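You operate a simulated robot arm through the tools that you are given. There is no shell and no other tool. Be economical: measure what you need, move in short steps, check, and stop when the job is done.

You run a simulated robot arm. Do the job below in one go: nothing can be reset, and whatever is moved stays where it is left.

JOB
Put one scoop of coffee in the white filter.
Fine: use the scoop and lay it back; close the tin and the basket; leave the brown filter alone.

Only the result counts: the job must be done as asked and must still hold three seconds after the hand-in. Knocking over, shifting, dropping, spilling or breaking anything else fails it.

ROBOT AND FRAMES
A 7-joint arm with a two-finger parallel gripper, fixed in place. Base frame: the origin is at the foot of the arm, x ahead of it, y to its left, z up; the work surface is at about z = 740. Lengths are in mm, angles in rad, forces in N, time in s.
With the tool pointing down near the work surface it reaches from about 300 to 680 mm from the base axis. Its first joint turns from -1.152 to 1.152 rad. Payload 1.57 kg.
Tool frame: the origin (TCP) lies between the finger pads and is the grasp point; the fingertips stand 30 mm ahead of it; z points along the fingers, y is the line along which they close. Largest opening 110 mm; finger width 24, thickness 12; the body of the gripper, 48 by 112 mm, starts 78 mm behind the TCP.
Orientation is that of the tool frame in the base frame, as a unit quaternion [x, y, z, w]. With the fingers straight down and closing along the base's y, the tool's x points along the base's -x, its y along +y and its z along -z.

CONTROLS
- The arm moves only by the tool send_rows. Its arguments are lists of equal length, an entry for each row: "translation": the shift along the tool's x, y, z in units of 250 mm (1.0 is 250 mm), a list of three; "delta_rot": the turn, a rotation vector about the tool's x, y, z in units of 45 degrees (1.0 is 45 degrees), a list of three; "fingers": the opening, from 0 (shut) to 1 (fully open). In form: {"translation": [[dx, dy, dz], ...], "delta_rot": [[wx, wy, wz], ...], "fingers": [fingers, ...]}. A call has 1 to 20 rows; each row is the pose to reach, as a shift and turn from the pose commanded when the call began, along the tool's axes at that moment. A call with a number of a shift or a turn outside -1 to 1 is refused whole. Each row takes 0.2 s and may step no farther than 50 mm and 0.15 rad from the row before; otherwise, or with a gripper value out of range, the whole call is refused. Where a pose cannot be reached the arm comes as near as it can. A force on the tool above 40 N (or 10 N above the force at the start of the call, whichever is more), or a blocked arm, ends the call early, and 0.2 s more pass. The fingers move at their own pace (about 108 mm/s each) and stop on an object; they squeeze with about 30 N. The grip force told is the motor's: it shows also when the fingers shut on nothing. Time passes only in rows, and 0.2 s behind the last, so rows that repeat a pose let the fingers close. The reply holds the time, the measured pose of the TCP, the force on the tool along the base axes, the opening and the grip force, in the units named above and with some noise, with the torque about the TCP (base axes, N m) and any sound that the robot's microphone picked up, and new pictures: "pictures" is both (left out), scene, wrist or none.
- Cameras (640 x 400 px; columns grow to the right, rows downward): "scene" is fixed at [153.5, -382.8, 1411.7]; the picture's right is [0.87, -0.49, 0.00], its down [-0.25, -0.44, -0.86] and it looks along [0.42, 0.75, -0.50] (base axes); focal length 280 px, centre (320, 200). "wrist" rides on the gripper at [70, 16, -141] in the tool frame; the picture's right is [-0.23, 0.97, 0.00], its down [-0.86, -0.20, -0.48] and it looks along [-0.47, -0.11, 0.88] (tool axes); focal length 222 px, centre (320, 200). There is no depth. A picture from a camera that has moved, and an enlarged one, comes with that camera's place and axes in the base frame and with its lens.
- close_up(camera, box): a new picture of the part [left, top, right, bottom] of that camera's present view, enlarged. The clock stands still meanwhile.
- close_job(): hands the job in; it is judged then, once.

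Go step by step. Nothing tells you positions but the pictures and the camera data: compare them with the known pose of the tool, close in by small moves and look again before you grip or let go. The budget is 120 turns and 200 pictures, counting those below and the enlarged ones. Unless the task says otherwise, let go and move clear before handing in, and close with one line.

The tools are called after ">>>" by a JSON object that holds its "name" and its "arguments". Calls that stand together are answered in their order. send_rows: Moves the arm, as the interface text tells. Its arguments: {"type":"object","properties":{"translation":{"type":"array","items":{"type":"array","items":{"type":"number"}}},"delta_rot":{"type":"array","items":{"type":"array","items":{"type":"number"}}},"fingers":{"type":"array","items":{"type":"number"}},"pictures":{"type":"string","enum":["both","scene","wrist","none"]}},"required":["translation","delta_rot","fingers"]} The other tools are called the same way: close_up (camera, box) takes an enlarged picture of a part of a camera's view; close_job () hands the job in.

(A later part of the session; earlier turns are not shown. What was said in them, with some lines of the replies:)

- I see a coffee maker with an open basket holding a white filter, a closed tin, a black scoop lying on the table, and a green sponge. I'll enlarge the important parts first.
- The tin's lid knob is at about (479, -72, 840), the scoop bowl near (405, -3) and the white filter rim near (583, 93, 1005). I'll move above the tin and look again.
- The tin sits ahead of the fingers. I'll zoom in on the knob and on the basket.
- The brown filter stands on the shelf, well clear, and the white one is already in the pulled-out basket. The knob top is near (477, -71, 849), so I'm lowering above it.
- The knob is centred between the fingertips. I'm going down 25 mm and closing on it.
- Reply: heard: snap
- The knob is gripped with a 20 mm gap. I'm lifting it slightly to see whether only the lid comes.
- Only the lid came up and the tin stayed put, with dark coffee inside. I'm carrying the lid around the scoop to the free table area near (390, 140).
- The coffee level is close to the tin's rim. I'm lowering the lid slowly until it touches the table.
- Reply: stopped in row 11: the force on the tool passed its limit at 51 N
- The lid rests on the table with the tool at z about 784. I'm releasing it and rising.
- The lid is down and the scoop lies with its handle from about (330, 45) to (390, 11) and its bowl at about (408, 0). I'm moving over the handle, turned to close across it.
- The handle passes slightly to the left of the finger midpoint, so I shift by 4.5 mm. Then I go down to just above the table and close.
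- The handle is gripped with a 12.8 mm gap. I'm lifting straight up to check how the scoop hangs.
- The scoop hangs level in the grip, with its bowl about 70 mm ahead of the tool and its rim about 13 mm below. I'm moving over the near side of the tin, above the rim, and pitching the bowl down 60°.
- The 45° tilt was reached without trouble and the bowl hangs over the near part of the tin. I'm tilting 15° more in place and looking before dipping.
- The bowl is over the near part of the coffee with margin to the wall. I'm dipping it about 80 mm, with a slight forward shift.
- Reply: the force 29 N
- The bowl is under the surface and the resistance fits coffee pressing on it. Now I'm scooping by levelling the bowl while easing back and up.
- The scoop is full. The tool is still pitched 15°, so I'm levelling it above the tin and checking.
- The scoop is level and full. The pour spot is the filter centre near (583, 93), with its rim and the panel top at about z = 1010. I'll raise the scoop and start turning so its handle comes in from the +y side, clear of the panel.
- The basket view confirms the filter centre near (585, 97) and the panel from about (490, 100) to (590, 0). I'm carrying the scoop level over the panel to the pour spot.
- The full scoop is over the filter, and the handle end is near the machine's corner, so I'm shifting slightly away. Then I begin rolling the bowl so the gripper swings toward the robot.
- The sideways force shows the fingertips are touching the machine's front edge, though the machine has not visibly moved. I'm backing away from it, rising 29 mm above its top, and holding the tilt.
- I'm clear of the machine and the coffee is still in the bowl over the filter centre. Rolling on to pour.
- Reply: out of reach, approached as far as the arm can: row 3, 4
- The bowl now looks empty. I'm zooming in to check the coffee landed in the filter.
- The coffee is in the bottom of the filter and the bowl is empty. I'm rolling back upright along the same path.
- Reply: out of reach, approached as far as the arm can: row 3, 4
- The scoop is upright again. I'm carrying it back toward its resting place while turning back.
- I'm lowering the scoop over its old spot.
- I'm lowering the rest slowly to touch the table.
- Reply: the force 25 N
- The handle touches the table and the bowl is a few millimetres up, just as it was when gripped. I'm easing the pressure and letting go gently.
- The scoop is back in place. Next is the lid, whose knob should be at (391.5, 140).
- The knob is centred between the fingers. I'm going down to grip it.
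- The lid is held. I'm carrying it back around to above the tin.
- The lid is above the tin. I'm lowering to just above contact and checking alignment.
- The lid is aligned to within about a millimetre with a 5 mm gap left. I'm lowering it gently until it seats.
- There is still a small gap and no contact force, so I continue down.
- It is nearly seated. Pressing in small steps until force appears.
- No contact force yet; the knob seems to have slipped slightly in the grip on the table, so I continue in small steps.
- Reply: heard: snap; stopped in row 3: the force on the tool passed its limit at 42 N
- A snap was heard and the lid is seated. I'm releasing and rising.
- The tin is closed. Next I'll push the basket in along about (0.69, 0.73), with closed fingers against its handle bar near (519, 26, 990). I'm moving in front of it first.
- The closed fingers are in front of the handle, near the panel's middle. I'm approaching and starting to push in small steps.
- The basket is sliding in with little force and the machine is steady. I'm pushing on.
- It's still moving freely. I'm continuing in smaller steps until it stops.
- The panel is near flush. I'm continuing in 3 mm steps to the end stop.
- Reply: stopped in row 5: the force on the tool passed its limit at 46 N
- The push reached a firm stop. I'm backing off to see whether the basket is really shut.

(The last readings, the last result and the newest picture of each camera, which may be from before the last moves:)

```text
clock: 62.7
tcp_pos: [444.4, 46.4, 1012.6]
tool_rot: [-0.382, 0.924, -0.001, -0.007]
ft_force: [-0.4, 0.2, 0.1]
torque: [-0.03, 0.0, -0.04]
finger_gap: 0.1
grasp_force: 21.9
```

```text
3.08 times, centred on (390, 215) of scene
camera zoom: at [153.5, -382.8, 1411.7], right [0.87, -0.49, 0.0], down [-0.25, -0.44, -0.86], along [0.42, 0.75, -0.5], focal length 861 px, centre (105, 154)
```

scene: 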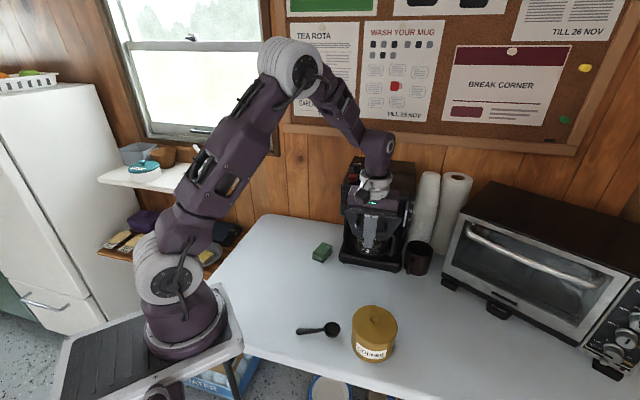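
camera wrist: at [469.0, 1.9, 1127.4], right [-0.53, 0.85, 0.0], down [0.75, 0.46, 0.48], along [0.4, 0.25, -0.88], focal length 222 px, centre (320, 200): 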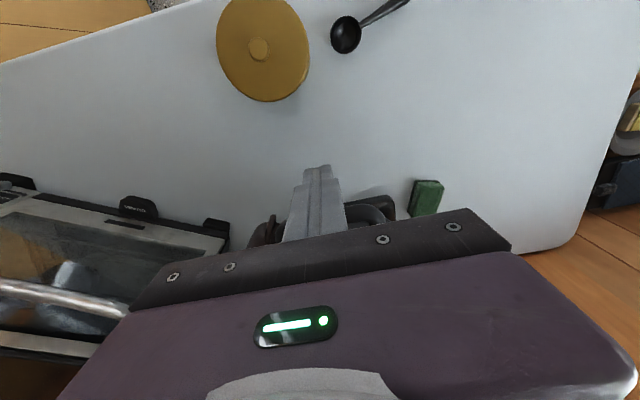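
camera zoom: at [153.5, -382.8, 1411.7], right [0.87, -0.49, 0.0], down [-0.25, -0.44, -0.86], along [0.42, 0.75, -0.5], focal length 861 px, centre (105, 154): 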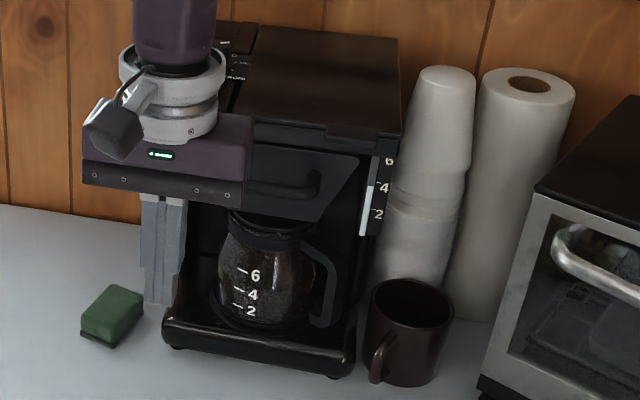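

I'm moving the arm away for a full view.

>>> {"name": "send_rows", "arguments": {"translation": [[0.05, 0.07, -0.12], [0.1, 0.13, -0.24], [0.15, 0.2, -0.36], [0.2, 0.26, -0.48], [0.226, 0.305, -0.55]], "delta_rot": [[0, 0, 0.1], [0, 0, 0.25], [0, 0, 0.4], [0, 0, 0.55], [0, 0, 0.7]], "fingers": [0, 0, 0, 0, 0]}}

>>> {"name": "close_up", "arguments": {"camera": "scene", "box": [335, 150, 425, 270]}}

>>> {"name": "close_up", "arguments": {"camera": "scene", "box": [280, 220, 460, 370]}}

```text
clock: 63.9
tcp_pos: [350.7, 60.8, 1152.2]
tool_rot: [-0.114, 0.993, -0.003, -0.008]
ft_force: [0.1, -0.4, 0.0]
torque: [0.01, 0.0, 0.0]
finger_gap: 0.0
grasp_force: 21.2
camera wrist: at [282.0, 63.0, 1293.8], right [0.0, 1.0, -0.01], down [0.88, 0.0, 0.47], along [0.47, -0.01, -0.88], focal length 222 px, centre (320, 200)
```

scene: 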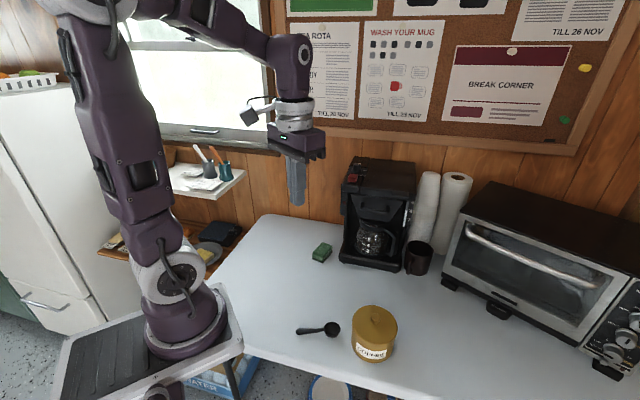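
wrist: 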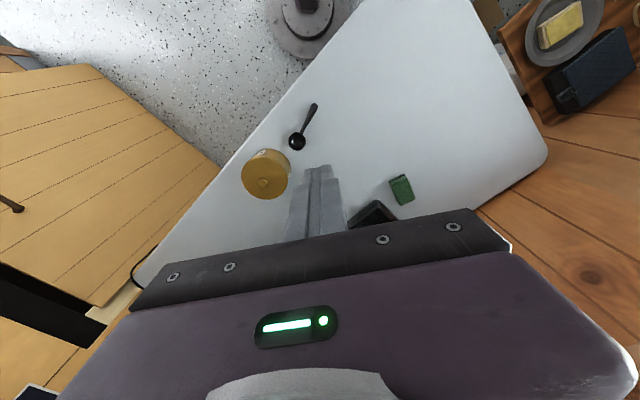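

```text
3.33 times, centred on (380, 210) of scene
camera zoom: at [153.5, -382.8, 1411.7], right [0.87, -0.49, 0.0], down [-0.25, -0.44, -0.86], along [0.42, 0.75, -0.5], focal length 933 px, centre (120, 167)
```

zoom: 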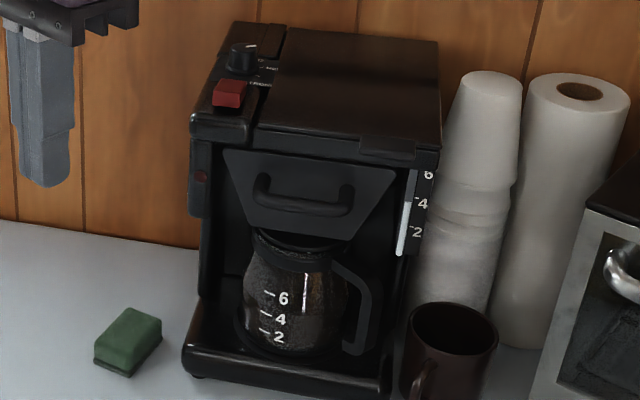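

```text
2.67 times, centred on (370, 295) of scene
camera zoom: at [153.5, -382.8, 1411.7], right [0.87, -0.49, 0.0], down [-0.25, -0.44, -0.86], along [0.42, 0.75, -0.5], focal length 746 px, centre (187, -53)
```

zoom: 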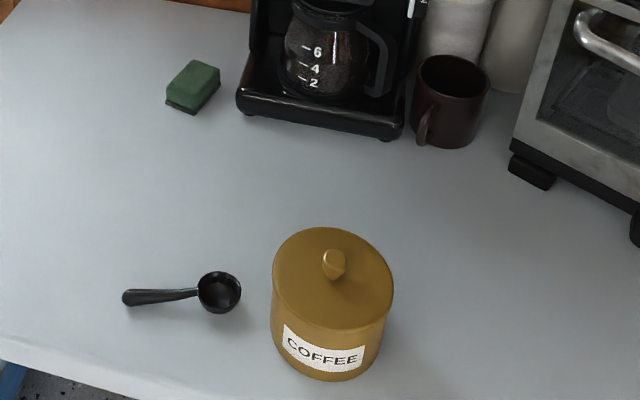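

The panel looks shut, and the scoop, tin and mug are in place. One closer look at the panel edges.

>>> {"name": "close_up", "arguments": {"camera": "scene", "box": [350, 175, 410, 225]}}

```text
8.00 times, centred on (380, 200) of scene
camera zoom: at [153.5, -382.8, 1411.7], right [0.87, -0.49, 0.0], down [-0.25, -0.44, -0.86], along [0.42, 0.75, -0.5], focal length 2238 px, centre (-160, 200)
```

zoom: 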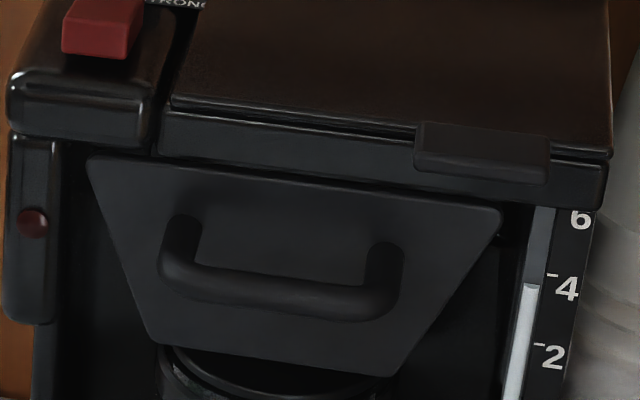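

The panel sits flush and parallel under the machine's head, and it hit a firm stop. The lid is snapped on, the scoop is back, and the arm is clear and empty, so I'm handing in.

>>> {"name": "close_job", "arguments": {}}

```text
The job is handed in.
```

I put one scoop of coffee in the white filter, laid the scoop back in its place, closed the tin and the basket, and left the brown filter alone; the fingertips briefly touched the coffee maker's front edge while pouring, but it did not visibly move.
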